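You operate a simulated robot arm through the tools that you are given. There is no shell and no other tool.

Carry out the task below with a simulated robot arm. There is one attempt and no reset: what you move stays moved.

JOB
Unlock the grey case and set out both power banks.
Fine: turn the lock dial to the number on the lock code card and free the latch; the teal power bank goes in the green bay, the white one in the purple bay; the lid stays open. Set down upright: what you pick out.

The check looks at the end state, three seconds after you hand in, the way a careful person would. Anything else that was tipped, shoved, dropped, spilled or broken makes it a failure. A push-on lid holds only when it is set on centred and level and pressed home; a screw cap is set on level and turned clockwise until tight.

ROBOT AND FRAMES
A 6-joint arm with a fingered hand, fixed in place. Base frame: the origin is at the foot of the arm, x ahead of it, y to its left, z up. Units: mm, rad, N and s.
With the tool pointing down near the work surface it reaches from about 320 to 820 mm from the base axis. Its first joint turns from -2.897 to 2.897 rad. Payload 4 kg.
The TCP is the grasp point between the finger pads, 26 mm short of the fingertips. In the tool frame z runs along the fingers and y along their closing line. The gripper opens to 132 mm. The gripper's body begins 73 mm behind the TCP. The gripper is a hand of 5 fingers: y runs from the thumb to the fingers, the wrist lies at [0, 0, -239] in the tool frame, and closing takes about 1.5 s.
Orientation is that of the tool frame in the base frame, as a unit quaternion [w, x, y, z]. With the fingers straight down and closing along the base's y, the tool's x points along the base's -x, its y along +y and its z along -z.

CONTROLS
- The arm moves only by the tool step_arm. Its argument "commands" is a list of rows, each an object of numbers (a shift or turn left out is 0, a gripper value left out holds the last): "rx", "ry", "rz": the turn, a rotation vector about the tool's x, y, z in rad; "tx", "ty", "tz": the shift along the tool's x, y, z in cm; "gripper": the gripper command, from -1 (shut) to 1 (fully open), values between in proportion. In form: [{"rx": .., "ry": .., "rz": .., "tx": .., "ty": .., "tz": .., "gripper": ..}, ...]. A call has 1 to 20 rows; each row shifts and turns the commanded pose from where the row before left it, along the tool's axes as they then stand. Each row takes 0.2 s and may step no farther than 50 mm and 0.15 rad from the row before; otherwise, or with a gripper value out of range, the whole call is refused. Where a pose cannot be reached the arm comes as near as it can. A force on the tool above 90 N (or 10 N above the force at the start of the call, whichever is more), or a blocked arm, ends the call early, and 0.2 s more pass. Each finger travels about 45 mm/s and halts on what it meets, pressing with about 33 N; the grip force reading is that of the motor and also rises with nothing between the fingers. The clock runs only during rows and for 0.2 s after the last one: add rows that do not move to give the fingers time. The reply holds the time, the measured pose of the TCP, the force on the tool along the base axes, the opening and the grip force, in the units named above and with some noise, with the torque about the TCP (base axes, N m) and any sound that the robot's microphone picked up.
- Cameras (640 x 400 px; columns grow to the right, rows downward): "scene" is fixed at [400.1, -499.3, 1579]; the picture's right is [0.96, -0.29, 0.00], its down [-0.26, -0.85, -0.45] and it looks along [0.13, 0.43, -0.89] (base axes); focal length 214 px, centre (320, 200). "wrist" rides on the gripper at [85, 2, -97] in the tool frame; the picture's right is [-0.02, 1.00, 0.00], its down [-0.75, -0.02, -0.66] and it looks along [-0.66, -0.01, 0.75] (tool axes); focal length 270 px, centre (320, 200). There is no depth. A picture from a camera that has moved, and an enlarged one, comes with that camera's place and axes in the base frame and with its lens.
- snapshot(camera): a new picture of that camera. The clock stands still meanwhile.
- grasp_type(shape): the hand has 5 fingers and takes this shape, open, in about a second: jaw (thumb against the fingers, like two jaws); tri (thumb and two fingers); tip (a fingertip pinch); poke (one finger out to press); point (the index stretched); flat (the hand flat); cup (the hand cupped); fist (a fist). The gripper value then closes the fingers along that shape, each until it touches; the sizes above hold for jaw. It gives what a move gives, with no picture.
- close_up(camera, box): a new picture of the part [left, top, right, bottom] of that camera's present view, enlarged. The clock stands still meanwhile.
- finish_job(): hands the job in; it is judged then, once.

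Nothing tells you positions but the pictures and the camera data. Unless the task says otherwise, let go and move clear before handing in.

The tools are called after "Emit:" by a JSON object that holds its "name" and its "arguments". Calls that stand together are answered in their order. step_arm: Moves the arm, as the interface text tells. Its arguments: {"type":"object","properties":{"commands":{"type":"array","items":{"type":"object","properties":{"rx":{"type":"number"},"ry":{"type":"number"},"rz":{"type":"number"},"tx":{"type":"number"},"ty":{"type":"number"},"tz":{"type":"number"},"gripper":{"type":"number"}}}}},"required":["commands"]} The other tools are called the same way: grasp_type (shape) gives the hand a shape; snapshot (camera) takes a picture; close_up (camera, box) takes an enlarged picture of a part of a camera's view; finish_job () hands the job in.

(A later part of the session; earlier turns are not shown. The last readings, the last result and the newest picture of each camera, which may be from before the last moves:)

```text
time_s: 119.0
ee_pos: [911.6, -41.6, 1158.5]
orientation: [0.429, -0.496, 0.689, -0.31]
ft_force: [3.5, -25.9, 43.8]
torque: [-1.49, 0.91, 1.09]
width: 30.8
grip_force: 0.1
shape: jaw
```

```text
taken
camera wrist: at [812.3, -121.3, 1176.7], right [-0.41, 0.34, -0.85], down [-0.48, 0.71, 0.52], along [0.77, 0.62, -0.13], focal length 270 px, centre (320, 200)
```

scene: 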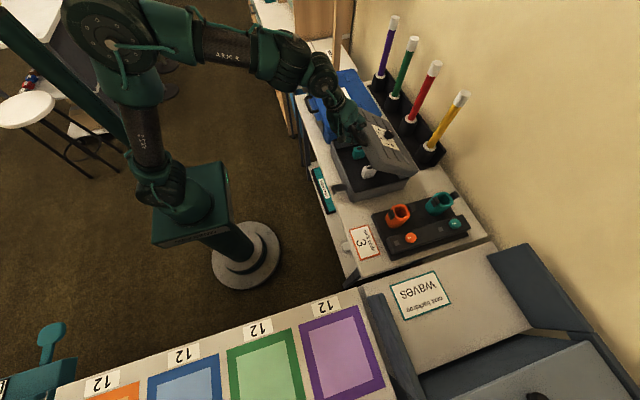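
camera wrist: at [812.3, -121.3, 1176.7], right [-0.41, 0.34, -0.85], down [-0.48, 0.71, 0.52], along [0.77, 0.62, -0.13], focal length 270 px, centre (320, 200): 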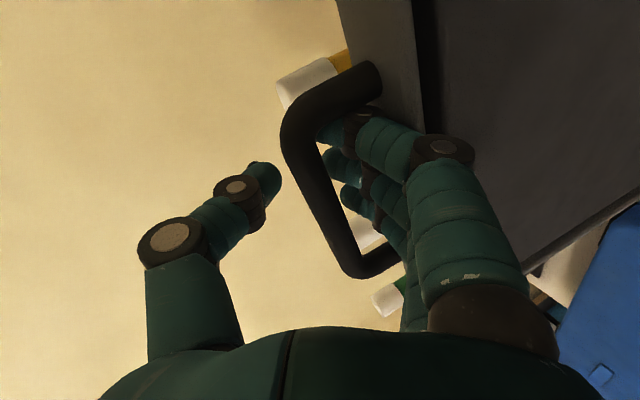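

Emit:
{"name": "step_arm", "arguments": {"commands": [{"gripper": -0.55, "tx": 0.1, "ty": -0.45, "tz": -0.2}, {"tx": 0.1, "ty": -0.1, "tz": -0.1}, {"tx": 0}]}}

Emit:
{"name": "step_arm", "arguments": {"commands": [{"tx": 0.14, "ty": 0.49, "tz": -1.08}, {"tx": 0.14, "ty": 0.49, "tz": -1.08}, {"tx": 0}]}}

Emit:
{"name": "snapshot", "arguments": {"camera": "wrist"}}

Emit:
{"name": "close_up", "arguments": {"camera": "scene", "box": [310, 60, 470, 210]}}

```text
time_s: 119.8
ee_pos: [910.2, -42.0, 1159.4]
orientation: [0.426, -0.499, 0.69, -0.306]
ft_force: [2.9, -11.3, 31.2]
torque: [-1.22, 0.59, 0.69]
width: 25.4
grip_force: 0.0
shape: jaw
```

```text
time_s: 120.6
ee_pos: [888.6, -42.9, 1160.4]
orientation: [0.426, -0.499, 0.69, -0.306]
ft_force: [1.2, -5.0, 32.7]
torque: [-0.81, 0.47, 0.7]
width: 25.4
grip_force: 0.1
shape: jaw
```

```text
taken
camera wrist: at [789.3, -122.0, 1178.1], right [-0.42, 0.33, -0.84], down [-0.48, 0.71, 0.52], along [0.77, 0.62, -0.14], focal length 270 px, centre (320, 200)
```

wrist: 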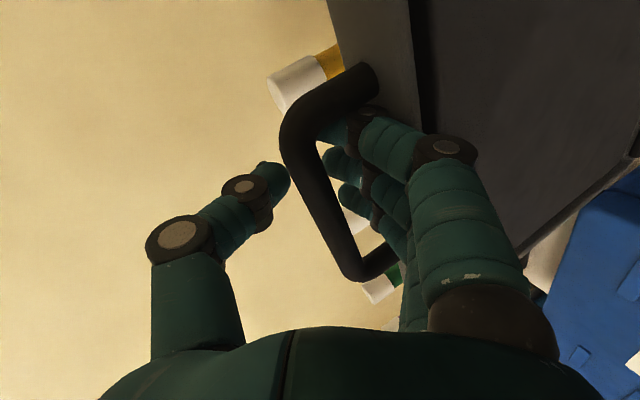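

```text
2.67 times, centred on (390, 135) of scene
camera zoom: at [400.1, -499.3, 1579.0], right [0.96, -0.29, 0.0], down [-0.26, -0.85, -0.45], along [0.13, 0.43, -0.89], focal length 572 px, centre (133, 373)
```

zoom: 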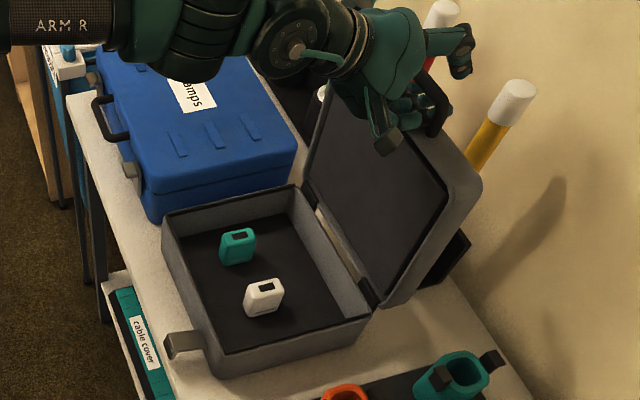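

The index finger is lightly wedged against the lid face because the finger row is slanted. I'll raise the hand a little to balance the contact before drawing out.

Emit:
{"name": "step_arm", "arguments": {"commands": [{"tx": -0.17, "ty": -0.51, "tz": -0.26}, {"tx": 0}]}}

Emit:
{"name": "close_up", "arguments": {"camera": "wrist", "box": [220, 40, 480, 300]}}

```text
time_s: 121.2
ee_pos: [887.1, -43.8, 1161.3]
orientation: [0.423, -0.5, 0.692, -0.304]
ft_force: [1.5, -7.5, 18.2]
torque: [-0.88, 0.21, 0.6]
width: 27.3
grip_force: 0.0
shape: jaw
```

```text
1.54 times, centred on (350, 170) of wrist
camera zoom: at [789.4, -122.8, 1181.3], right [-0.43, 0.33, -0.84], down [-0.47, 0.71, 0.52], along [0.77, 0.62, -0.15], focal length 416 px, centre (274, 246)
```

zoom: 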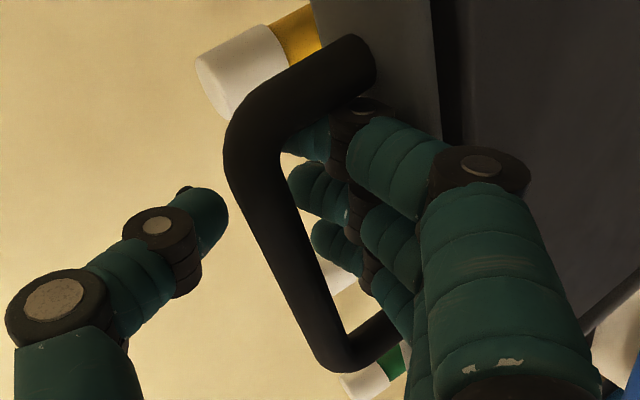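

I'll try rolling the hand a little about its own axis to level the finger row within the handle gap, checking whether the wrist allows it.

Emit:
{"name": "step_arm", "arguments": {"commands": [{"rz": -0.08}, {"tx": 0}]}}

```text
time_s: 121.8
ee_pos: [886.7, -41.7, 1163.1]
orientation: [0.412, -0.527, 0.67, -0.323]
ft_force: [1.2, 3.3, 17.4]
torque: [-0.18, 0.16, 0.08]
width: 27.3
grip_force: 0.1
shape: jaw
```

Emit:
{"name": "step_arm", "arguments": {"commands": [{"rz": -0.08}, {"tx": 0}]}}

Emit:
{"name": "step_arm", "arguments": {"commands": [{"rz": -0.08}, {"tx": 0}]}}

Emit:
{"name": "close_up", "arguments": {"camera": "wrist", "box": [220, 40, 480, 300]}}

```text
time_s: 122.4
ee_pos: [887.2, -41.9, 1163.6]
orientation: [0.398, -0.553, 0.648, -0.339]
ft_force: [0.9, 11.5, 18.4]
torque: [0.11, 0.21, -0.05]
width: 27.5
grip_force: 0.2
shape: jaw
```

```text
time_s: 123.0
ee_pos: [886.2, -41.8, 1163.1]
orientation: [0.399, -0.553, 0.648, -0.339]
ft_force: [0.5, 15.6, 17.7]
torque: [0.21, 0.19, -0.09]
width: 27.4
grip_force: 0.1
shape: jaw
out of reach, approached as far as the arm can: row 1
```

```text
1.54 times, centred on (350, 170) of wrist
camera zoom: at [795.0, -124.6, 1194.5], right [-0.45, 0.18, -0.88], down [-0.53, 0.74, 0.42], along [0.72, 0.65, -0.23], focal length 416 px, centre (274, 246)
```

zoom: 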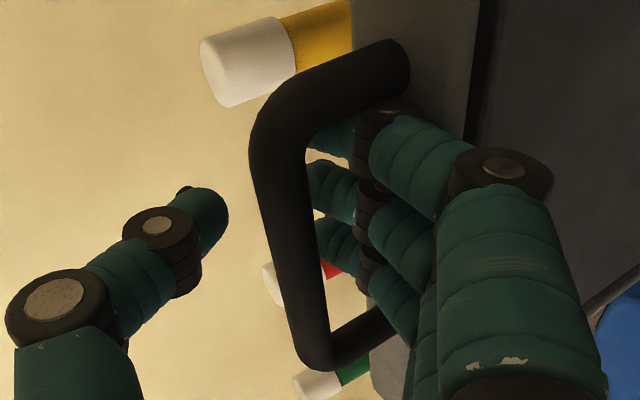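

Emit:
{"name": "step_arm", "arguments": {"commands": [{"tx": -0.466, "ty": -0.377, "tz": -0.226}, {"tx": 0}]}}

Emit:
{"name": "close_up", "arguments": {"camera": "wrist", "box": [220, 40, 480, 300]}}

Emit:
{"name": "close_up", "arguments": {"camera": "scene", "box": [380, 60, 460, 160]}}

```text
time_s: 123.6
ee_pos: [887.3, -41.7, 1167.2]
orientation: [0.397, -0.552, 0.651, -0.337]
ft_force: [1.3, -2.6, 7.1]
torque: [-0.26, 0.08, 0.06]
width: 28.6
grip_force: 0.1
shape: jaw
```

```text
1.54 times, centred on (350, 170) of wrist
camera zoom: at [794.9, -123.1, 1197.7], right [-0.45, 0.18, -0.88], down [-0.52, 0.74, 0.42], along [0.73, 0.65, -0.24], focal length 416 px, centre (274, 246)
```

zoom: 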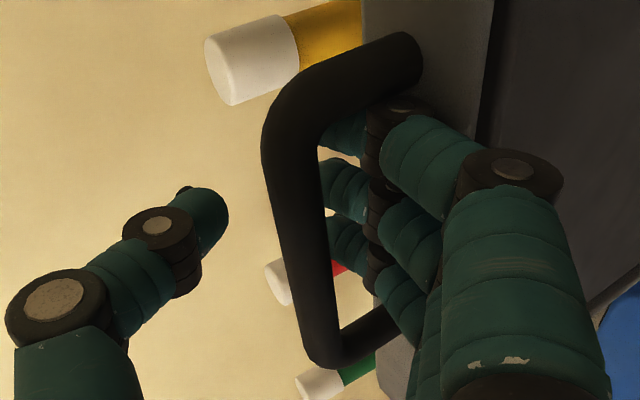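

```text
4.00 times, centred on (420, 110) of scene
camera zoom: at [400.1, -499.3, 1579.0], right [0.96, -0.29, 0.0], down [-0.26, -0.85, -0.45], along [0.13, 0.43, -0.89], focal length 858 px, centre (-80, 560)
```

zoom: 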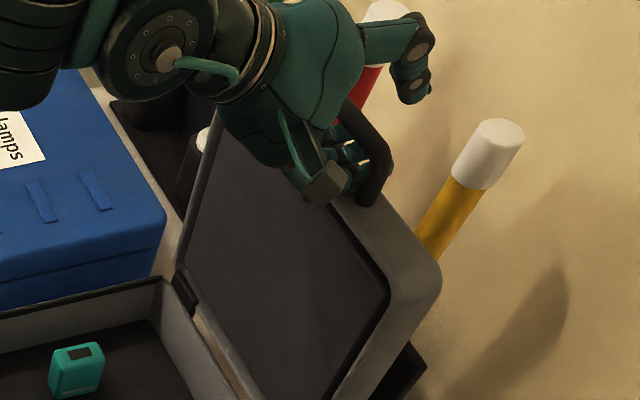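

Emit:
{"name": "step_arm", "arguments": {"commands": [{"tx": -0.085, "ty": -0.53, "tz": -0.27, "gripper": -0.4}, {}, {"tx": 0}]}}

Emit:
{"name": "close_up", "arguments": {"camera": "wrist", "box": [220, 40, 480, 300]}}

```text
time_s: 124.4
ee_pos: [886.7, -40.4, 1173.1]
orientation: [0.398, -0.551, 0.65, -0.339]
ft_force: [0.5, -7.3, -0.5]
torque: [-0.49, -0.04, 0.13]
width: 38.7
grip_force: 0.0
shape: jaw
```

```text
1.54 times, centred on (350, 170) of wrist
camera zoom: at [795.0, -122.1, 1203.9], right [-0.45, 0.18, -0.88], down [-0.52, 0.74, 0.42], along [0.72, 0.65, -0.24], focal length 416 px, centre (274, 246)
```

zoom: 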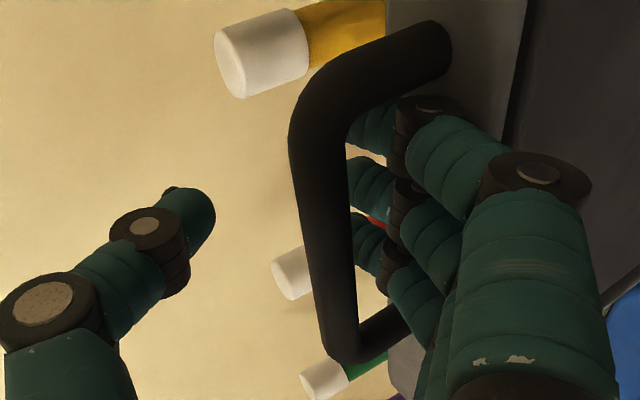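

Emit:
{"name": "step_arm", "arguments": {"commands": [{"tx": 0.296, "ty": -0.047}, {"tx": 0.07, "ty": 0.446, "tz": -0.892}, {"tx": 0}]}}

Emit:
{"name": "close_up", "arguments": {"camera": "wrist", "box": [220, 40, 480, 300]}}

Emit:
{"name": "close_up", "arguments": {"camera": "scene", "box": [380, 60, 460, 160]}}

```text
time_s: 125.2
ee_pos: [876.9, -41.7, 1174.7]
orientation: [0.399, -0.552, 0.649, -0.338]
ft_force: [0.9, -0.1, -0.3]
torque: [0.02, -0.02, -0.03]
width: 39.1
grip_force: 0.0
shape: jaw
```

```text
1.54 times, centred on (350, 170) of wrist
camera zoom: at [784.8, -124.6, 1204.3], right [-0.45, 0.18, -0.88], down [-0.53, 0.74, 0.42], along [0.72, 0.65, -0.24], focal length 416 px, centre (274, 246)
```

zoom: 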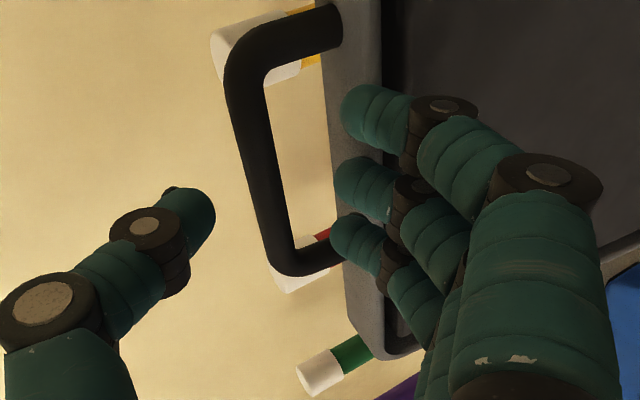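

```text
4.00 times, centred on (420, 110) of scene
camera zoom: at [400.1, -499.3, 1579.0], right [0.96, -0.29, 0.0], down [-0.26, -0.85, -0.45], along [0.13, 0.43, -0.89], focal length 858 px, centre (-80, 560)
```

zoom: 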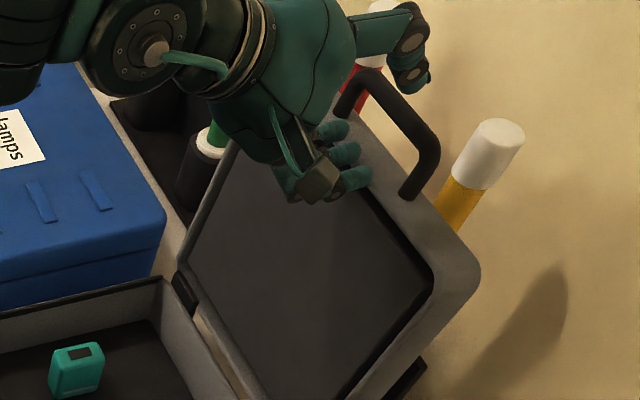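

The lid swung back to its open stop and the hand is free. I'll retreat clear and check the lid and the contents.

Emit:
{"name": "step_arm", "arguments": {"commands": [{"tz": -3.35}, {"tz": -3.35}, {"tz": -3.35}, {"tz": -3.35}, {"tz": -3.35}, {"tx": 0}]}}

Emit:
{"name": "snapshot", "arguments": {"camera": "scene"}}

Emit:
{"name": "close_up", "arguments": {"camera": "scene", "box": [320, 110, 440, 210]}}

```text
time_s: 126.6
ee_pos: [728.8, -42.3, 1250.2]
orientation: [0.398, -0.553, 0.649, -0.339]
ft_force: [0.0, 0.1, 0.4]
torque: [0.05, -0.01, -0.01]
width: 39.6
grip_force: 0.1
shape: jaw
```

```text
taken
```

scene: 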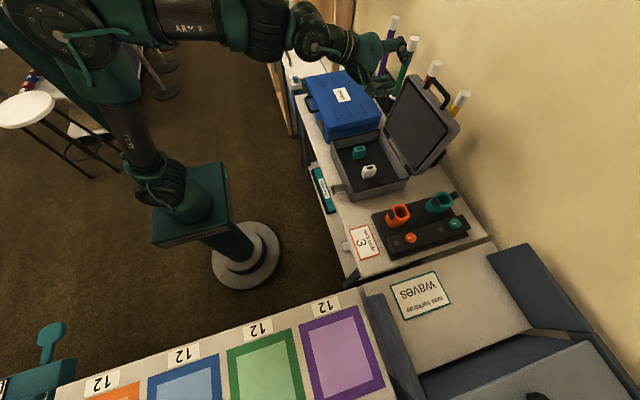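

```text
4.00 times, centred on (380, 160) of scene
camera zoom: at [400.1, -499.3, 1579.0], right [0.96, -0.29, 0.0], down [-0.26, -0.85, -0.45], along [0.13, 0.43, -0.89], focal length 858 px, centre (80, 360)
```

zoom: 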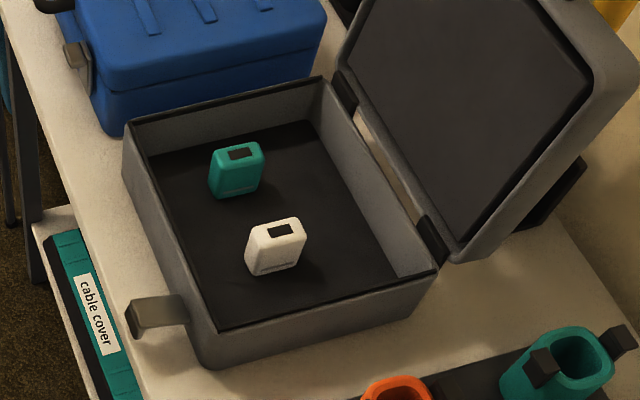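

The lid rests open and both power banks stand upright in the tray. I'll bring the hand back to straight-down above the front of the case to measure them.

Emit:
{"name": "step_arm", "arguments": {"commands": [{"tx": 0.54, "ty": 3.4, "tz": -2.37}, {"tx": 0.54, "ty": 3.4, "tz": -2.37}, {"tx": 0.54, "ty": 3.4, "tz": -2.37}, {"rx": -0.0642, "ry": 0.0754, "rz": 0.1047}, {"rx": -0.0642, "ry": 0.0754, "rz": 0.1047}, {"rx": -0.0642, "ry": 0.0754, "rz": 0.1047}, {"rx": -0.0642, "ry": 0.0754, "rz": 0.1047}, {"rx": -0.0642, "ry": 0.0754, "rz": 0.1047}, {"rx": -0.0642, "ry": 0.0754, "rz": 0.1047}, {"rx": -0.0642, "ry": 0.0754, "rz": 0.1047}, {"rx": -0.0642, "ry": 0.0754, "rz": 0.1047}, {"rx": -0.0642, "ry": 0.0754, "rz": 0.1047}, {"rx": -0.0642, "ry": 0.0754, "rz": 0.1047}, {"rx": -0.0642, "ry": 0.0754, "rz": 0.1047}, {"rx": -0.0642, "ry": 0.0754, "rz": 0.1047}, {"tx": 0}]}}

Emit:
{"name": "snapshot", "arguments": {"camera": "wrist"}}

```text
time_s: 130.0
ee_pos: [606.7, -8.2, 1183.9]
orientation: [0.0, 0.0, 1.0, 0.001]
ft_force: [-0.7, -1.1, 0.0]
torque: [0.01, 0.01, 0.0]
width: 39.5
grip_force: 0.0
shape: jaw
out of reach, approached as far as the arm can: row 2, 3, 14
```

```text
taken
camera wrist: at [522.3, -6.5, 1281.1], right [0.02, 1.0, 0.0], down [0.75, -0.02, 0.66], along [0.66, -0.01, -0.75], focal length 270 px, centre (320, 200)
```

wrist: 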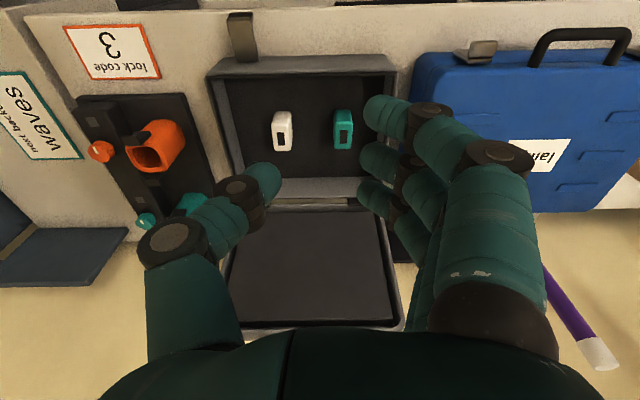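

Emit:
{"name": "close_up", "arguments": {"camera": "wrist", "box": [230, 70, 390, 200]}}

Emit:
{"name": "close_up", "arguments": {"camera": "scene", "box": [345, 135, 395, 185]}}

```text
3.08 times, centred on (310, 135) of wrist
camera zoom: at [522.3, -6.5, 1281.1], right [0.02, 1.0, 0.0], down [0.75, -0.02, 0.66], along [0.66, -0.01, -0.75], focal length 832 px, centre (351, 400)
```

zoom: 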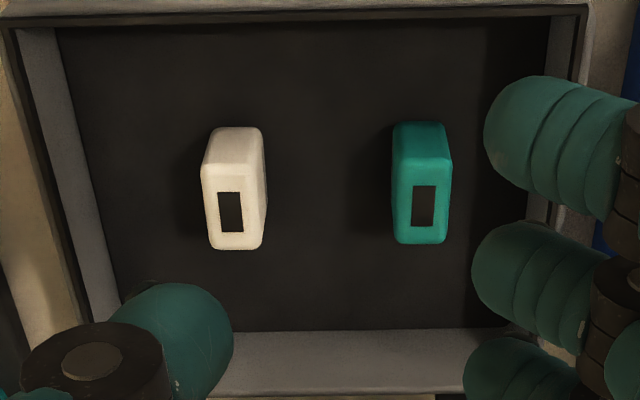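

```text
8.00 times, centred on (370, 160) of scene
camera zoom: at [400.1, -499.3, 1579.0], right [0.96, -0.29, 0.0], down [-0.26, -0.85, -0.45], along [0.13, 0.43, -0.89], focal length 1716 px, centre (-80, 520)
```

zoom: 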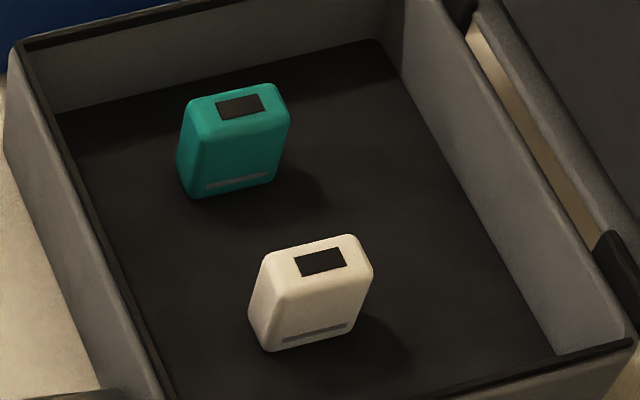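

White is near (741, -76) and teal near (741, 30), each roughly 30 mm thick in y with tops around z 869. Before picking, I'll swing over to survey the bays and their table height.

Emit:
{"name": "step_arm", "arguments": {"commands": [{"ty": -4.85, "tx": 0.194, "rz": 0.08, "gripper": 1}, {"ty": -4.85, "tx": 0.194, "rz": 0.08}, {"ty": -4.85, "tx": 0.194, "rz": 0.08}, {"ty": -4.85, "tx": 0.194, "rz": 0.08}, {"ty": -4.85, "tx": 0.194, "rz": 0.08}, {"ty": -4.85, "tx": 0.194, "rz": 0.08}, {"ty": -4.85, "tx": 0.194, "rz": 0.08}, {"ty": -4.85, "tx": 0.194, "rz": 0.08}, {"ty": -4.85, "tx": 0.194, "rz": 0.08}, {"ty": -4.85, "tx": 0.194, "rz": 0.08}, {"ty": -4.85, "tx": 0.194, "rz": 0.08}, {"ty": -4.85, "tx": 0.194, "rz": 0.08}, {"ty": -4.85, "tx": 0.194, "rz": 0.08}, {"tx": 0}]}}

Emit:
{"name": "snapshot", "arguments": {"camera": "wrist"}}

Emit:
{"name": "snapshot", "arguments": {"camera": "scene"}}

```text
time_s: 133.0
ee_pos: [307.7, -531.9, 1183.5]
orientation: [-0.001, 0.497, 0.868, 0.0]
ft_force: [0.4, 0.0, -0.2]
torque: [0.04, -0.03, -0.03]
width: 131.6
grip_force: 0.1
shape: jaw
```

```text
taken
camera wrist: at [265.8, -458.1, 1281.3], right [0.87, 0.49, 0.0], down [0.37, -0.66, 0.66], along [0.32, -0.57, -0.75], focal length 270 px, centre (320, 200)
```

wrist: 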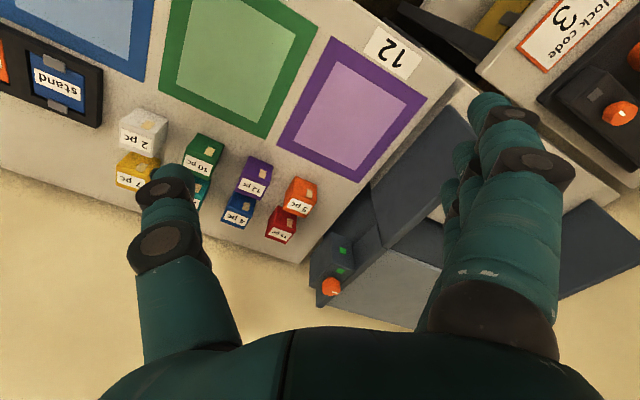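

```text
taken
```

scene: 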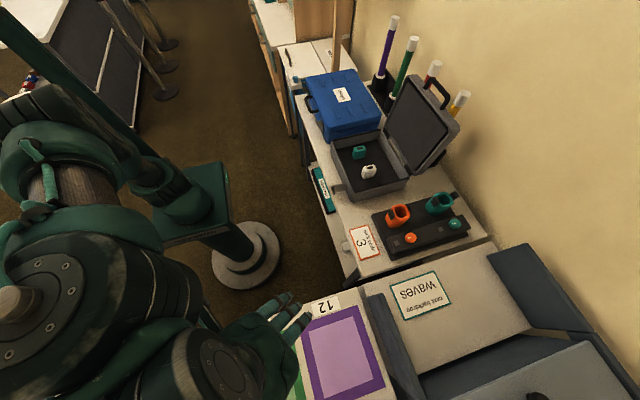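

Emit:
{"name": "close_up", "arguments": {"camera": "wrist", "box": [140, 0, 440, 190]}}

Emit:
{"name": "close_up", "arguments": {"camera": "wrist", "box": [100, 90, 330, 260]}}

```text
2.11 times, centred on (290, 95) of wrist
camera zoom: at [265.8, -458.1, 1281.3], right [0.87, 0.49, 0.0], down [0.37, -0.66, 0.66], along [0.32, -0.57, -0.75], focal length 569 px, centre (383, 421)
```

zoom: 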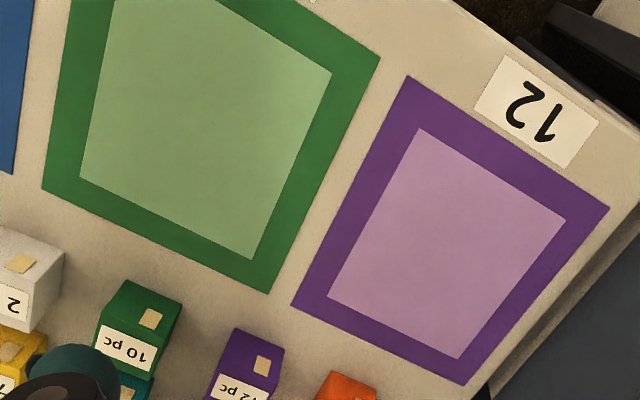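

```text
2.35 times, centred on (215, 175) of wrist
camera zoom: at [265.8, -458.1, 1281.3], right [0.87, 0.49, 0.0], down [0.37, -0.66, 0.66], along [0.32, -0.57, -0.75], focal length 636 px, centre (567, 259)
```

zoom: 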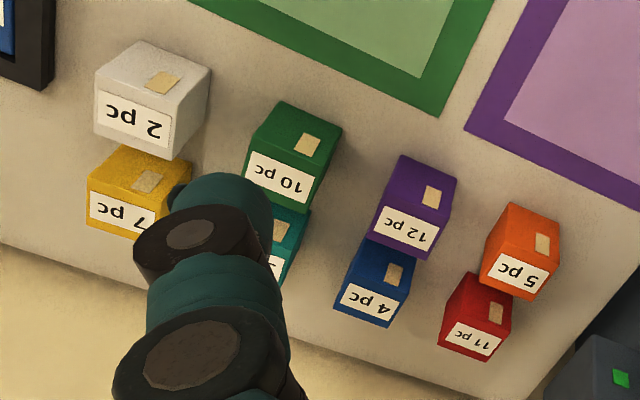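

The bays are measured: green spans x 103–300 and purple x 322–520, both y -740 to -524, with the table at about z 806. Now I'll swing back and position above the teal power bank.

Emit:
{"name": "step_arm", "arguments": {"commands": [{"ty": 4.85, "tx": 0.194, "rz": -0.08, "gripper": 0.15}, {"ty": 4.85, "tx": 0.194, "rz": -0.08}, {"ty": 4.85, "tx": 0.194, "rz": -0.08}, {"ty": 4.85, "tx": 0.194, "rz": -0.08}, {"ty": 4.85, "tx": 0.194, "rz": -0.08}, {"ty": 4.85, "tx": 0.194, "rz": -0.08}, {"ty": 4.85, "tx": 0.194, "rz": -0.08}, {"ty": 4.85, "tx": 0.194, "rz": -0.08}, {"ty": 4.85, "tx": 0.194, "rz": -0.08}, {"ty": 4.85, "tx": 0.194, "rz": -0.08}, {"ty": 4.85, "tx": 0.194, "rz": -0.08}, {"ty": 4.85, "tx": 0.194, "rz": -0.08}, {"ty": 4.85, "tx": 0.194, "rz": -0.08}, {"tx": -3.4, "ty": 0.9, "tz": 2.0}, {"tx": -3.4, "ty": 0.9, "tz": 2.0}, {"tx": -3.4, "ty": 0.9, "tz": 2.0}, {"tx": -3.2, "ty": 0.9, "tz": 2.0}, {"tx": 0}]}}

Emit:
{"name": "snapshot", "arguments": {"camera": "wrist"}}

```text
time_s: 136.8
ee_pos: [740.7, 25.7, 1104.4]
orientation: [0.0, 0.0, 1.0, 0.001]
ft_force: [-0.7, 0.0, -0.1]
torque: [-0.04, 0.03, 0.01]
width: 76.4
grip_force: 0.1
shape: jaw
```

```text
taken
camera wrist: at [656.8, 28.6, 1201.1], right [0.02, 1.0, 0.0], down [0.75, -0.02, 0.66], along [0.66, -0.01, -0.75], focal length 270 px, centre (320, 200)
```

wrist: 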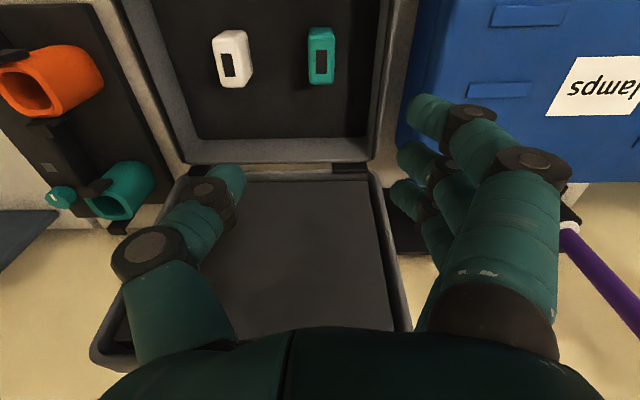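

Emit:
{"name": "close_up", "arguments": {"camera": "wrist", "box": [190, 10, 370, 120]}}

```text
3.56 times, centred on (280, 65) of wrist
camera zoom: at [656.8, 28.6, 1201.1], right [0.02, 1.0, 0.0], down [0.75, -0.02, 0.66], along [0.66, -0.01, -0.75], focal length 961 px, centre (462, 680)
```

zoom: 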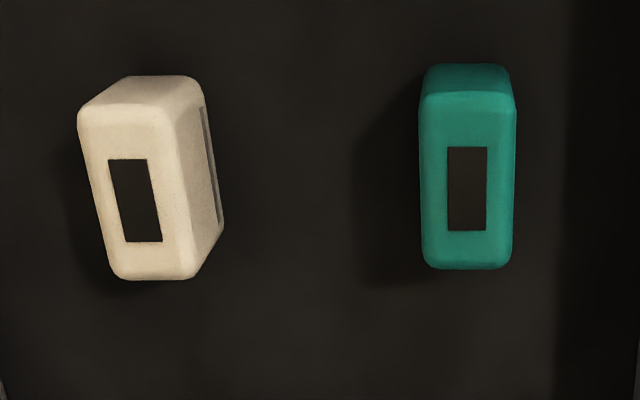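

Teal is centred at about (738.5, 29). I'll descend with the jaw around it, pausing to check alignment.

Emit:
{"name": "step_arm", "arguments": {"commands": [{"tx": 0.22, "ty": 0.35, "tz": 3.0}, {"tz": 4.5}, {"tz": 4.5}, {"tz": 3.5}, {"tx": 0}]}}

Emit:
{"name": "snapshot", "arguments": {"camera": "wrist"}}

Emit:
{"name": "close_up", "arguments": {"camera": "scene", "box": [330, 90, 430, 190]}}

```text
time_s: 138.0
ee_pos: [739.9, 29.5, 946.6]
orientation: [0.0, 0.0, 1.0, 0.001]
ft_force: [-0.3, 0.1, 0.4]
torque: [0.0, 0.02, 0.01]
width: 76.9
grip_force: 0.0
shape: jaw
```

```text
taken
camera wrist: at [655.6, 31.2, 1045.0], right [0.02, 1.0, 0.0], down [0.75, -0.02, 0.66], along [0.66, -0.01, -0.75], focal length 270 px, centre (320, 200)
```

wrist: 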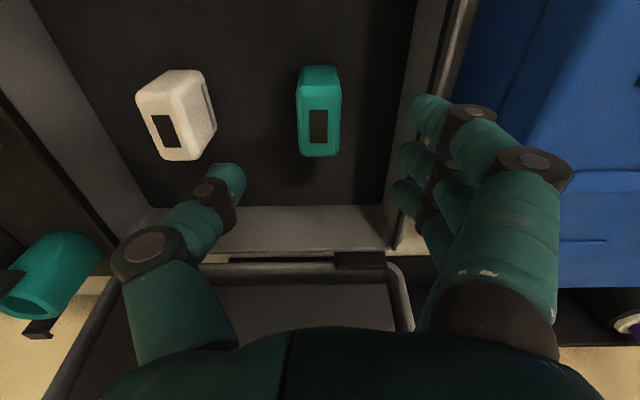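

```text
4.00 times, centred on (380, 140) of scene
camera zoom: at [400.1, -499.3, 1579.0], right [0.96, -0.29, 0.0], down [-0.26, -0.85, -0.45], along [0.13, 0.43, -0.89], focal length 858 px, centre (80, 440)
```

zoom: 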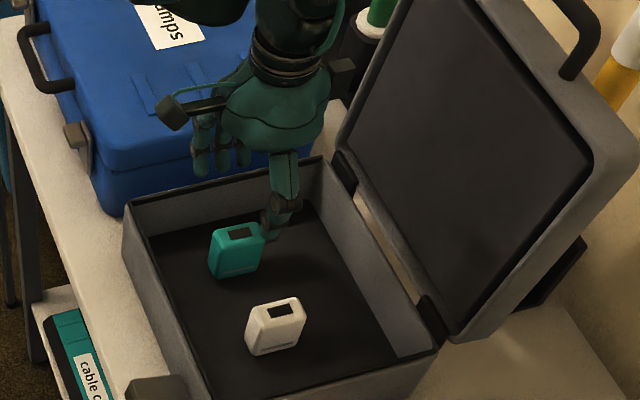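

Emit:
{"name": "step_arm", "arguments": {"commands": [{"tx": 0.35, "gripper": -0.05}, {}, {"tz": 2.5}, {"tz": 2.5}, {"tz": 2.0}, {"tx": 0}]}}

Emit:
{"name": "snapshot", "arguments": {"camera": "wrist"}}

Emit:
{"name": "close_up", "arguments": {"camera": "scene", "box": [340, 110, 420, 190]}}

```text
time_s: 139.4
ee_pos: [737.6, 31.7, 879.1]
orientation: [0.0, 0.0, 1.0, 0.001]
ft_force: [0.8, 0.2, 0.2]
torque: [-0.01, 0.02, 0.05]
width: 63.6
grip_force: 0.0
shape: jaw
```

```text
taken
camera wrist: at [653.6, 34.0, 977.1], right [0.02, 1.0, 0.0], down [0.75, -0.02, 0.66], along [0.66, -0.01, -0.75], focal length 270 px, centre (320, 200)
```

wrist: 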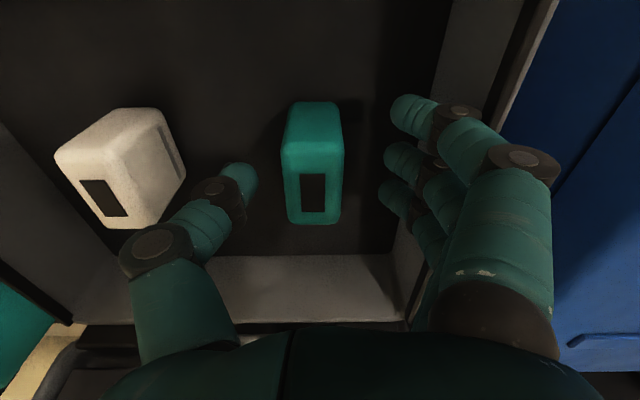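

```text
5.00 times, centred on (380, 150) of scene
camera zoom: at [400.1, -499.3, 1579.0], right [0.96, -0.29, 0.0], down [-0.26, -0.85, -0.45], along [0.13, 0.43, -0.89], focal length 1072 px, centre (20, 450)
```

zoom: 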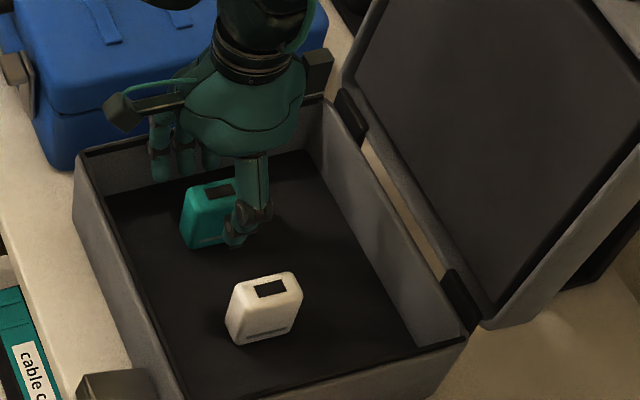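

Emit:
{"name": "step_arm", "arguments": {"commands": [{"tx": 0.2, "ty": -0.28}, {"tz": 1.3}, {"tz": 1.0}, {"tx": 0}]}}

Emit:
{"name": "step_arm", "arguments": {"commands": [{"gripper": -0.25}, {"gripper": -0.35}, {"gripper": -0.45}, {"gripper": -0.55}, {"gripper": -0.7}, {}, {}, {}]}}

Emit:
{"name": "snapshot", "arguments": {"camera": "wrist"}}

Emit:
{"name": "close_up", "arguments": {"camera": "scene", "box": [340, 110, 420, 190]}}

```text
time_s: 140.4
ee_pos: [733.1, 27.9, 855.5]
orientation: [0.0, 0.0, 1.0, 0.001]
ft_force: [0.4, 0.1, 0.0]
torque: [-0.04, -0.01, 0.02]
width: 63.9
grip_force: 0.1
shape: jaw
```

```text
time_s: 142.2
ee_pos: [733.7, 28.4, 855.5]
orientation: [0.0, 0.0, 1.0, 0.001]
ft_force: [0.2, -1.1, 0.0]
torque: [0.05, 0.01, 0.01]
width: 19.1
grip_force: 32.6
shape: jaw
```

```text
taken
camera wrist: at [649.4, 30.6, 953.0], right [0.02, 1.0, 0.0], down [0.75, -0.02, 0.66], along [0.66, -0.01, -0.75], focal length 270 px, centre (320, 200)
```

wrist: 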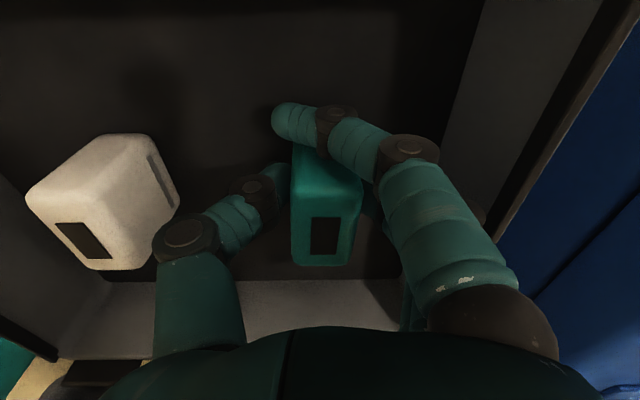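

```text
5.00 times, centred on (380, 150) of scene
camera zoom: at [400.1, -499.3, 1579.0], right [0.96, -0.29, 0.0], down [-0.26, -0.85, -0.45], along [0.13, 0.43, -0.89], focal length 1072 px, centre (20, 450)
```

zoom: 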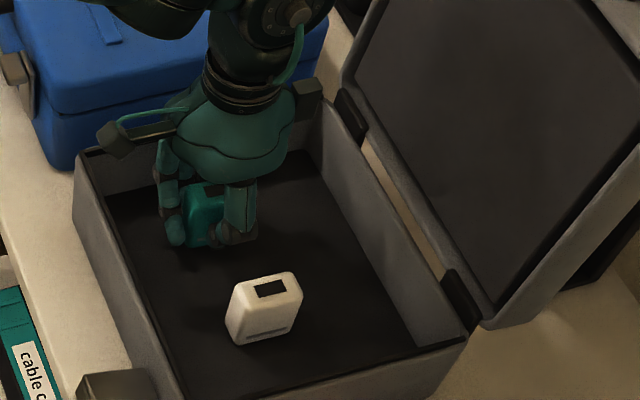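

Teal is gripped, with the index wrapped in front of it. I'll lift slowly and check that it comes along level.

Emit:
{"name": "step_arm", "arguments": {"commands": [{"tz": -1.0}, {"tz": -1.5}, {"tz": -2.0}, {"tz": -3.0}, {"tz": -3.0}, {"tx": 0}]}}

Emit:
{"name": "snapshot", "arguments": {"camera": "wrist"}}

Emit:
{"name": "close_up", "arguments": {"camera": "scene", "box": [330, 80, 430, 180]}}

```text
time_s: 143.6
ee_pos: [733.0, 27.4, 959.6]
orientation: [0.001, 0.0, 1.0, 0.001]
ft_force: [-0.7, 0.5, -1.3]
torque: [0.0, 0.0, -0.01]
width: 18.6
grip_force: 33.4
shape: jaw
```

```text
taken
camera wrist: at [648.9, 30.1, 1057.7], right [0.02, 1.0, 0.0], down [0.75, -0.02, 0.66], along [0.66, -0.01, -0.75], focal length 270 px, centre (320, 200)
```

wrist: 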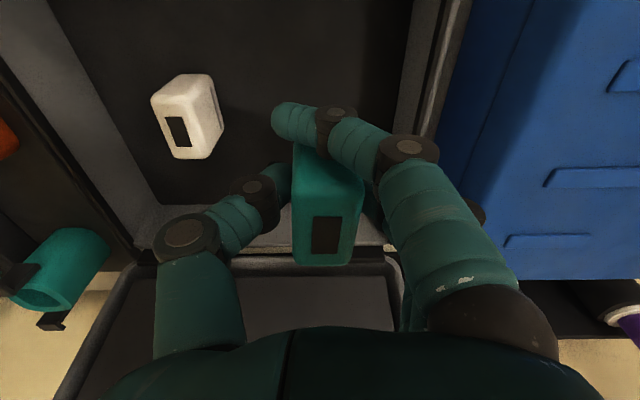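

```text
4.00 times, centred on (380, 130) of scene
camera zoom: at [400.1, -499.3, 1579.0], right [0.96, -0.29, 0.0], down [-0.26, -0.85, -0.45], along [0.13, 0.43, -0.89], focal length 858 px, centre (80, 480)
```

zoom: 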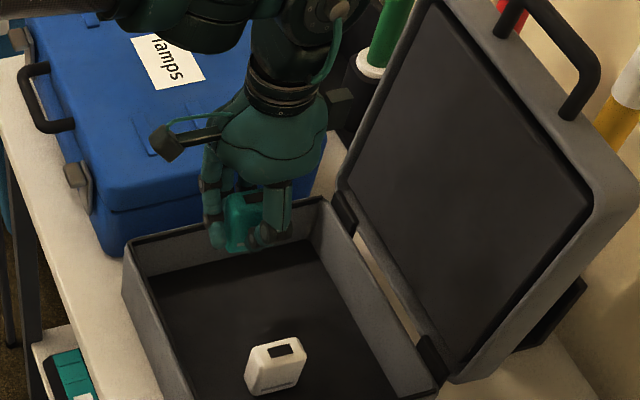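

Teal is up and level. I'll raise it, pull back and swing to the green bay at a safe height.

Emit:
{"name": "step_arm", "arguments": {"commands": [{"tz": -4.0}, {"tz": -4.0}, {"tz": -4.0}, {"tx": 3.7}, {"tx": 3.7}, {"tx": 0}]}}

Emit:
{"name": "step_arm", "arguments": {"commands": [{"ty": -4.78, "tx": 0.173, "rz": 0.0725}, {"ty": -4.78, "tx": 0.173, "rz": 0.0725}, {"ty": -4.78, "tx": 0.173, "rz": 0.0725}, {"ty": -4.78, "tx": 0.173, "rz": 0.0725}, {"ty": -4.78, "tx": 0.173, "rz": 0.0725}, {"ty": -4.78, "tx": 0.173, "rz": 0.0725}, {"ty": -4.78, "tx": 0.173, "rz": 0.0725}, {"ty": -4.78, "tx": 0.173, "rz": 0.0725}, {"ty": -4.78, "tx": 0.173, "rz": 0.0725}, {"tx": 0}]}}

Emit:
{"name": "snapshot", "arguments": {"camera": "wrist"}}

```text
time_s: 145.0
ee_pos: [659.6, 28.6, 1080.5]
orientation: [0.0, 0.0, 1.0, 0.001]
ft_force: [0.2, 0.2, -0.1]
torque: [0.04, 0.03, 0.0]
width: 18.6
grip_force: 33.3
shape: jaw
```

```text
time_s: 147.2
ee_pos: [524.6, -373.5, 1080.4]
orientation: [-0.001, 0.321, 0.947, 0.0]
ft_force: [-0.6, -0.4, -2.0]
torque: [0.01, 0.02, -0.01]
width: 18.7
grip_force: 32.9
shape: jaw
```

```text
taken
camera wrist: at [458.4, -321.3, 1178.3], right [0.62, 0.78, 0.0], down [0.59, -0.47, 0.66], along [0.51, -0.41, -0.75], focal length 270 px, centre (320, 200)
```

wrist: 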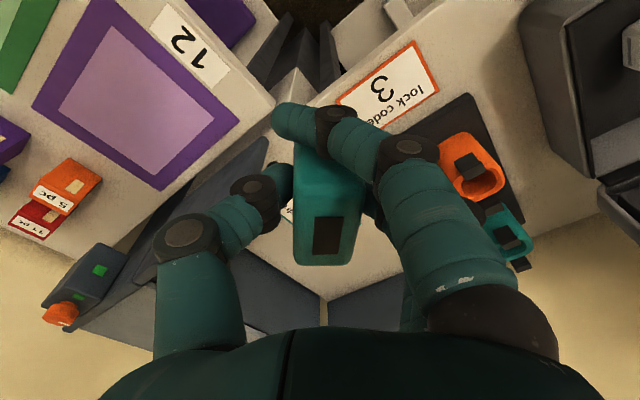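

Emit:
{"name": "step_arm", "arguments": {"commands": [{"ty": -4.78, "tx": 0.173, "rz": 0.0725}, {"ty": -4.78, "tx": 0.173, "rz": 0.0725}, {"ty": -4.78, "tx": 0.173, "rz": 0.0725}, {"ty": -4.78, "tx": 0.173, "rz": 0.0725}, {"ty": -4.78, "tx": 0.173, "rz": 0.0725}, {"ty": -4.78, "tx": 0.173, "rz": 0.0725}, {"ty": -4.78, "tx": 0.173, "rz": 0.0725}, {"ty": -4.78, "tx": 0.173, "rz": 0.0725}, {"ty": -4.78, "tx": 0.173, "rz": 0.0725}, {"tx": 0}]}}

Emit:
{"name": "snapshot", "arguments": {"camera": "wrist"}}

Emit:
{"name": "snapshot", "arguments": {"camera": "scene"}}

```text
time_s: 149.4
ee_pos: [172.5, -610.6, 1081.2]
orientation: [0.0, 0.608, 0.794, -0.001]
ft_force: [0.0, 0.8, -1.2]
torque: [-0.02, 0.01, -0.02]
width: 18.7
grip_force: 32.9
shape: jaw
```

```text
taken
camera wrist: at [152.6, -528.1, 1178.5], right [0.97, 0.24, 0.0], down [0.18, -0.73, 0.66], along [0.16, -0.64, -0.75], focal length 270 px, centre (320, 200)
```

wrist: 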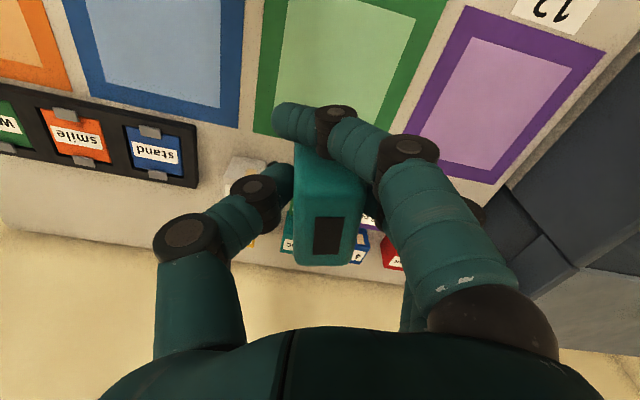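

```text
taken
```

scene: 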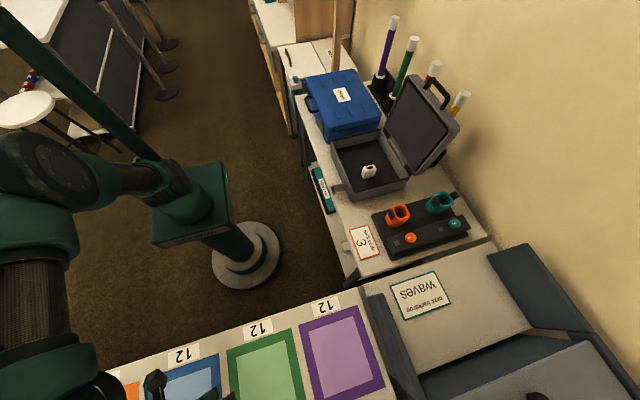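

I'm over the edge of the green bay; I'll shift to its middle and lower partway.

Emit:
{"name": "step_arm", "arguments": {"commands": [{"tx": -2.29, "ty": 2.33}, {"tz": 4.5}, {"tz": 4.5}, {"tz": 4.5}, {"tz": 3.5}, {"tx": 0}]}}

Emit:
{"name": "snapshot", "arguments": {"camera": "wrist"}}

Emit:
{"name": "snapshot", "arguments": {"camera": "scene"}}

```text
time_s: 150.8
ee_pos: [201.0, -627.2, 911.5]
orientation: [-0.001, 0.607, 0.795, 0.0]
ft_force: [0.0, -0.4, -1.1]
torque: [0.02, -0.02, -0.01]
width: 18.6
grip_force: 33.0
shape: jaw
```

```text
taken
camera wrist: at [181.8, -544.6, 1008.6], right [0.97, 0.24, 0.0], down [0.18, -0.73, 0.66], along [0.16, -0.64, -0.75], focal length 270 px, centre (320, 200)
```

wrist: 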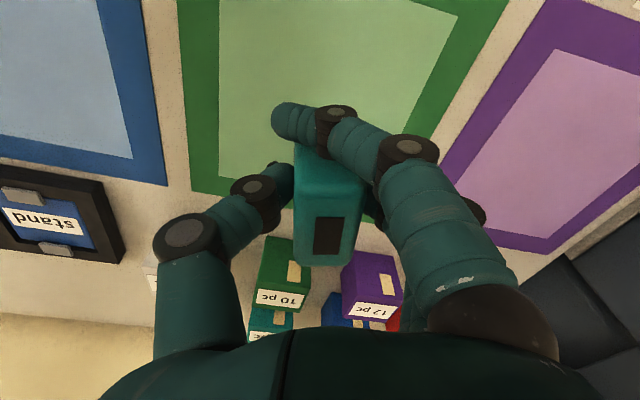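

```text
taken
```

scene: 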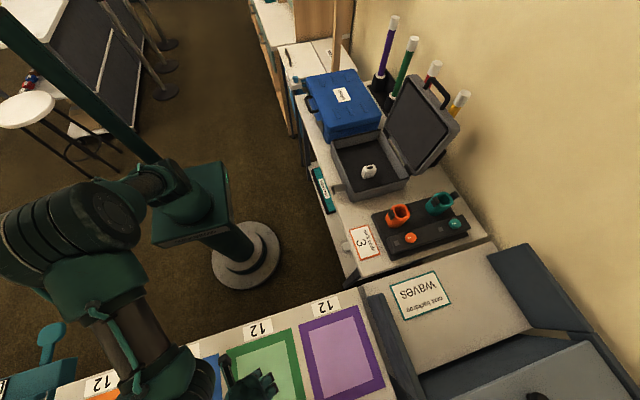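

Emit:
{"name": "step_arm", "arguments": {"commands": [{"tz": 2.0}, {"tz": 2.0}, {"tz": 0.8}, {"tx": 0}]}}

Emit:
{"name": "step_arm", "arguments": {"commands": [{"tz": 0.3}, {"tx": 0}]}}

Emit:
{"name": "step_arm", "arguments": {"commands": [{"tz": 0.3}, {"tx": 0}]}}

```text
time_s: 151.8
ee_pos: [201.2, -626.3, 861.6]
orientation: [0.0, 0.606, 0.796, 0.0]
ft_force: [0.0, 0.5, -1.5]
torque: [0.0, 0.01, -0.02]
width: 18.7
grip_force: 32.7
shape: jaw
```

```text
time_s: 152.4
ee_pos: [199.7, -626.5, 859.6]
orientation: [-0.002, 0.607, 0.795, 0.0]
ft_force: [0.4, 0.7, -1.7]
torque: [0.02, 0.01, 0.01]
width: 18.6
grip_force: 32.9
shape: jaw
```

```text
time_s: 153.0
ee_pos: [201.6, -626.6, 857.1]
orientation: [-0.001, 0.607, 0.795, 0.0]
ft_force: [0.6, 0.4, -1.9]
torque: [0.02, -0.01, 0.02]
width: 18.3
grip_force: 32.9
shape: jaw
```

Emit:
{"name": "step_arm", "arguments": {"commands": [{"tz": 0.3}, {"tx": 0}]}}

Emit:
{"name": "step_arm", "arguments": {"commands": [{"tz": 0.2}, {"tx": 0}]}}

Emit:
{"name": "snapshot", "arguments": {"camera": "wrist"}}

```text
time_s: 153.6
ee_pos: [201.4, -624.8, 853.0]
orientation: [0.0, 0.607, 0.795, 0.0]
ft_force: [0.3, 0.0, -2.0]
torque: [0.03, 0.0, -0.05]
width: 18.6
grip_force: 32.7
shape: jaw
```

```text
time_s: 154.2
ee_pos: [201.6, -625.3, 851.5]
orientation: [-0.001, 0.607, 0.795, -0.001]
ft_force: [-0.3, 0.3, -1.1]
torque: [0.02, 0.0, 0.01]
width: 18.4
grip_force: 32.4
shape: jaw
```

```text
taken
camera wrist: at [181.9, -542.8, 948.6], right [0.97, 0.24, 0.0], down [0.18, -0.73, 0.66], along [0.16, -0.64, -0.75], focal length 270 px, centre (320, 200)
```

wrist: 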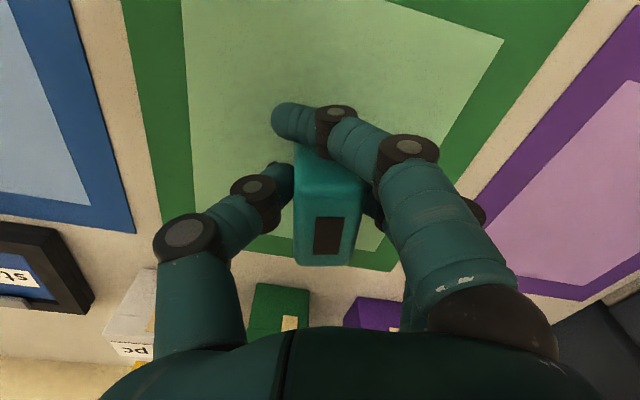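

Emit:
{"name": "step_arm", "arguments": {"commands": [{"tz": 0.2}, {"tx": 0}]}}

Emit:
{"name": "step_arm", "arguments": {"commands": [{"tz": 0.2}, {"tx": 0}]}}

Emit:
{"name": "step_arm", "arguments": {"commands": [{"tz": 0.2}, {"tx": 0}]}}

```text
time_s: 154.8
ee_pos: [201.5, -625.1, 849.3]
orientation: [-0.001, 0.607, 0.795, 0.0]
ft_force: [-0.3, 1.1, -2.0]
torque: [0.01, -0.02, 0.01]
width: 18.5
grip_force: 32.6
shape: jaw
```

```text
time_s: 155.4
ee_pos: [203.1, -626.9, 847.1]
orientation: [-0.001, 0.606, 0.796, 0.0]
ft_force: [0.0, -0.3, -1.4]
torque: [0.01, 0.02, 0.05]
width: 18.3
grip_force: 33.1
shape: jaw
```

```text
time_s: 156.0
ee_pos: [201.7, -626.4, 845.3]
orientation: [0.0, 0.607, 0.795, 0.0]
ft_force: [0.4, 0.5, -1.3]
torque: [0.05, 0.02, 0.01]
width: 18.3
grip_force: 32.5
shape: jaw
```

Emit:
{"name": "step_arm", "arguments": {"commands": [{"tz": 0.2}, {"tx": 0}]}}

Emit:
{"name": "step_arm", "arguments": {"commands": [{"tz": 0.2}, {"tx": 0}]}}

Emit:
{"name": "step_arm", "arguments": {"commands": [{"tz": 0.2}, {"tx": 0}]}}

Emit:
{"name": "close_up", "arguments": {"camera": "wrist", "box": [180, 60, 480, 280]}}

```text
time_s: 156.6
ee_pos: [201.7, -625.4, 843.7]
orientation: [0.0, 0.606, 0.795, 0.001]
ft_force: [0.0, -0.1, -1.9]
torque: [0.01, 0.0, -0.02]
width: 18.5
grip_force: 33.2
shape: jaw
```

```text
time_s: 157.2
ee_pos: [203.1, -626.4, 840.3]
orientation: [-0.001, 0.606, 0.795, 0.001]
ft_force: [-0.7, 0.1, -2.4]
torque: [0.0, 0.0, -0.01]
width: 18.6
grip_force: 33.4
shape: jaw
```

```text
time_s: 157.8
ee_pos: [202.6, -625.0, 839.6]
orientation: [0.0, 0.607, 0.795, 0.0]
ft_force: [1.0, -0.4, -0.2]
torque: [0.05, -0.03, 0.03]
width: 18.5
grip_force: 33.0
shape: jaw
```

```text
1.82 times, centred on (330, 170) of wrist
camera zoom: at [182.6, -543.6, 937.0], right [0.97, 0.24, 0.0], down [0.18, -0.73, 0.66], along [0.16, -0.64, -0.75], focal length 491 px, centre (302, 254)
```

zoom: 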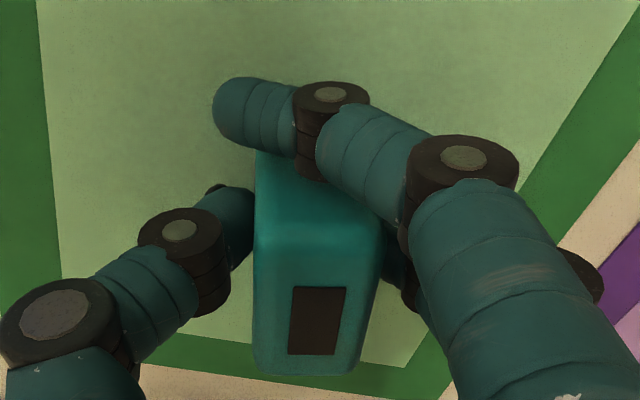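

Emit:
{"name": "step_arm", "arguments": {"commands": [{"tz": 0.15}, {"tx": 0}]}}

Emit:
{"name": "step_arm", "arguments": {"commands": [{"tz": 0.15}, {"tx": 0}]}}

```text
time_s: 158.4
ee_pos: [201.8, -625.7, 838.5]
orientation: [0.0, 0.607, 0.795, 0.0]
ft_force: [-2.0, 0.4, 13.5]
torque: [0.01, -0.19, -0.02]
width: 18.8
grip_force: 33.1
shape: jaw
```

```text
time_s: 159.0
ee_pos: [202.8, -626.1, 836.9]
orientation: [0.0, 0.607, 0.795, -0.001]
ft_force: [-2.8, -2.3, 22.9]
torque: [-0.09, -0.3, 0.02]
width: 19.2
grip_force: 33.2
shape: jaw
```

Contact at about 23 N means the bank is down. I'll ease up slightly and look before releasing.

Emit:
{"name": "step_arm", "arguments": {"commands": [{"tz": -0.2}, {"tx": 0}]}}

Emit:
{"name": "close_up", "arguments": {"camera": "scene", "box": [180, 310, 340, 400]}}

Emit:
{"name": "close_up", "arguments": {"camera": "wrist", "box": [220, 60, 440, 230]}}

```text
time_s: 159.6
ee_pos: [201.5, -624.8, 837.0]
orientation: [-0.001, 0.607, 0.795, 0.0]
ft_force: [0.8, -4.5, 14.4]
torque: [-0.09, -0.28, 0.03]
width: 19.3
grip_force: 33.3
shape: jaw
```

```text
4.00 times, centred on (260, 355) of scene
camera zoom: at [400.1, -499.3, 1579.0], right [0.96, -0.29, 0.0], down [-0.26, -0.85, -0.45], along [0.13, 0.43, -0.89], focal length 858 px, centre (560, -420)
```

zoom: 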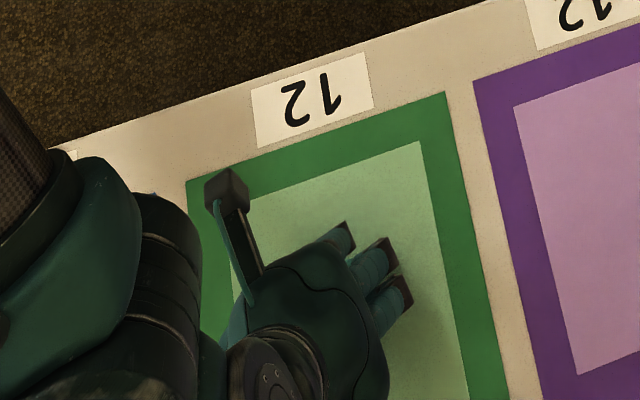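

```text
2.35 times, centred on (330, 145) of wrist
camera zoom: at [181.9, -542.7, 935.3], right [0.97, 0.24, 0.0], down [0.18, -0.73, 0.66], along [0.16, -0.64, -0.75], focal length 636 px, centre (296, 329)
```

zoom: 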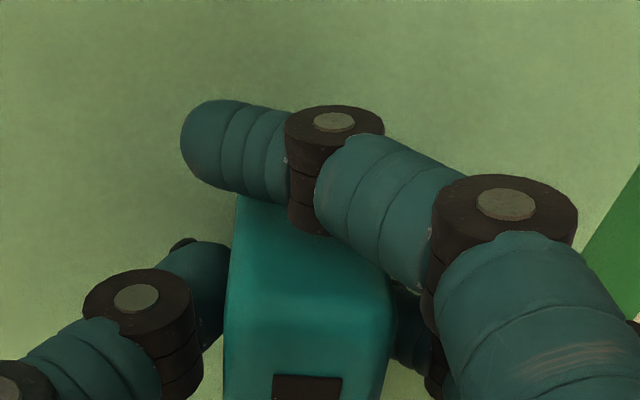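

Emit:
{"name": "step_arm", "arguments": {"commands": [{"tz": -0.1}, {"gripper": -0.6}, {"gripper": -0.5}, {"gripper": -0.4}, {"gripper": -0.3}, {"gripper": -0.2}, {"gripper": 0.0}, {}, {}]}}

Emit:
{"name": "snapshot", "arguments": {"camera": "wrist"}}

```text
time_s: 161.6
ee_pos: [201.7, -626.0, 838.8]
orientation: [0.0, 0.607, 0.795, 0.001]
ft_force: [-0.5, 0.2, 0.6]
torque: [-0.01, 0.01, -0.02]
width: 64.9
grip_force: 0.0
shape: jaw
```

```text
taken
camera wrist: at [182.2, -543.5, 936.2], right [0.97, 0.24, 0.0], down [0.18, -0.73, 0.66], along [0.16, -0.64, -0.75], focal length 270 px, centre (320, 200)
```

wrist: 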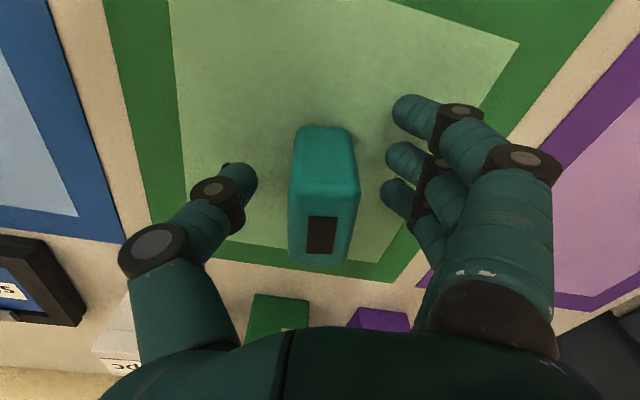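

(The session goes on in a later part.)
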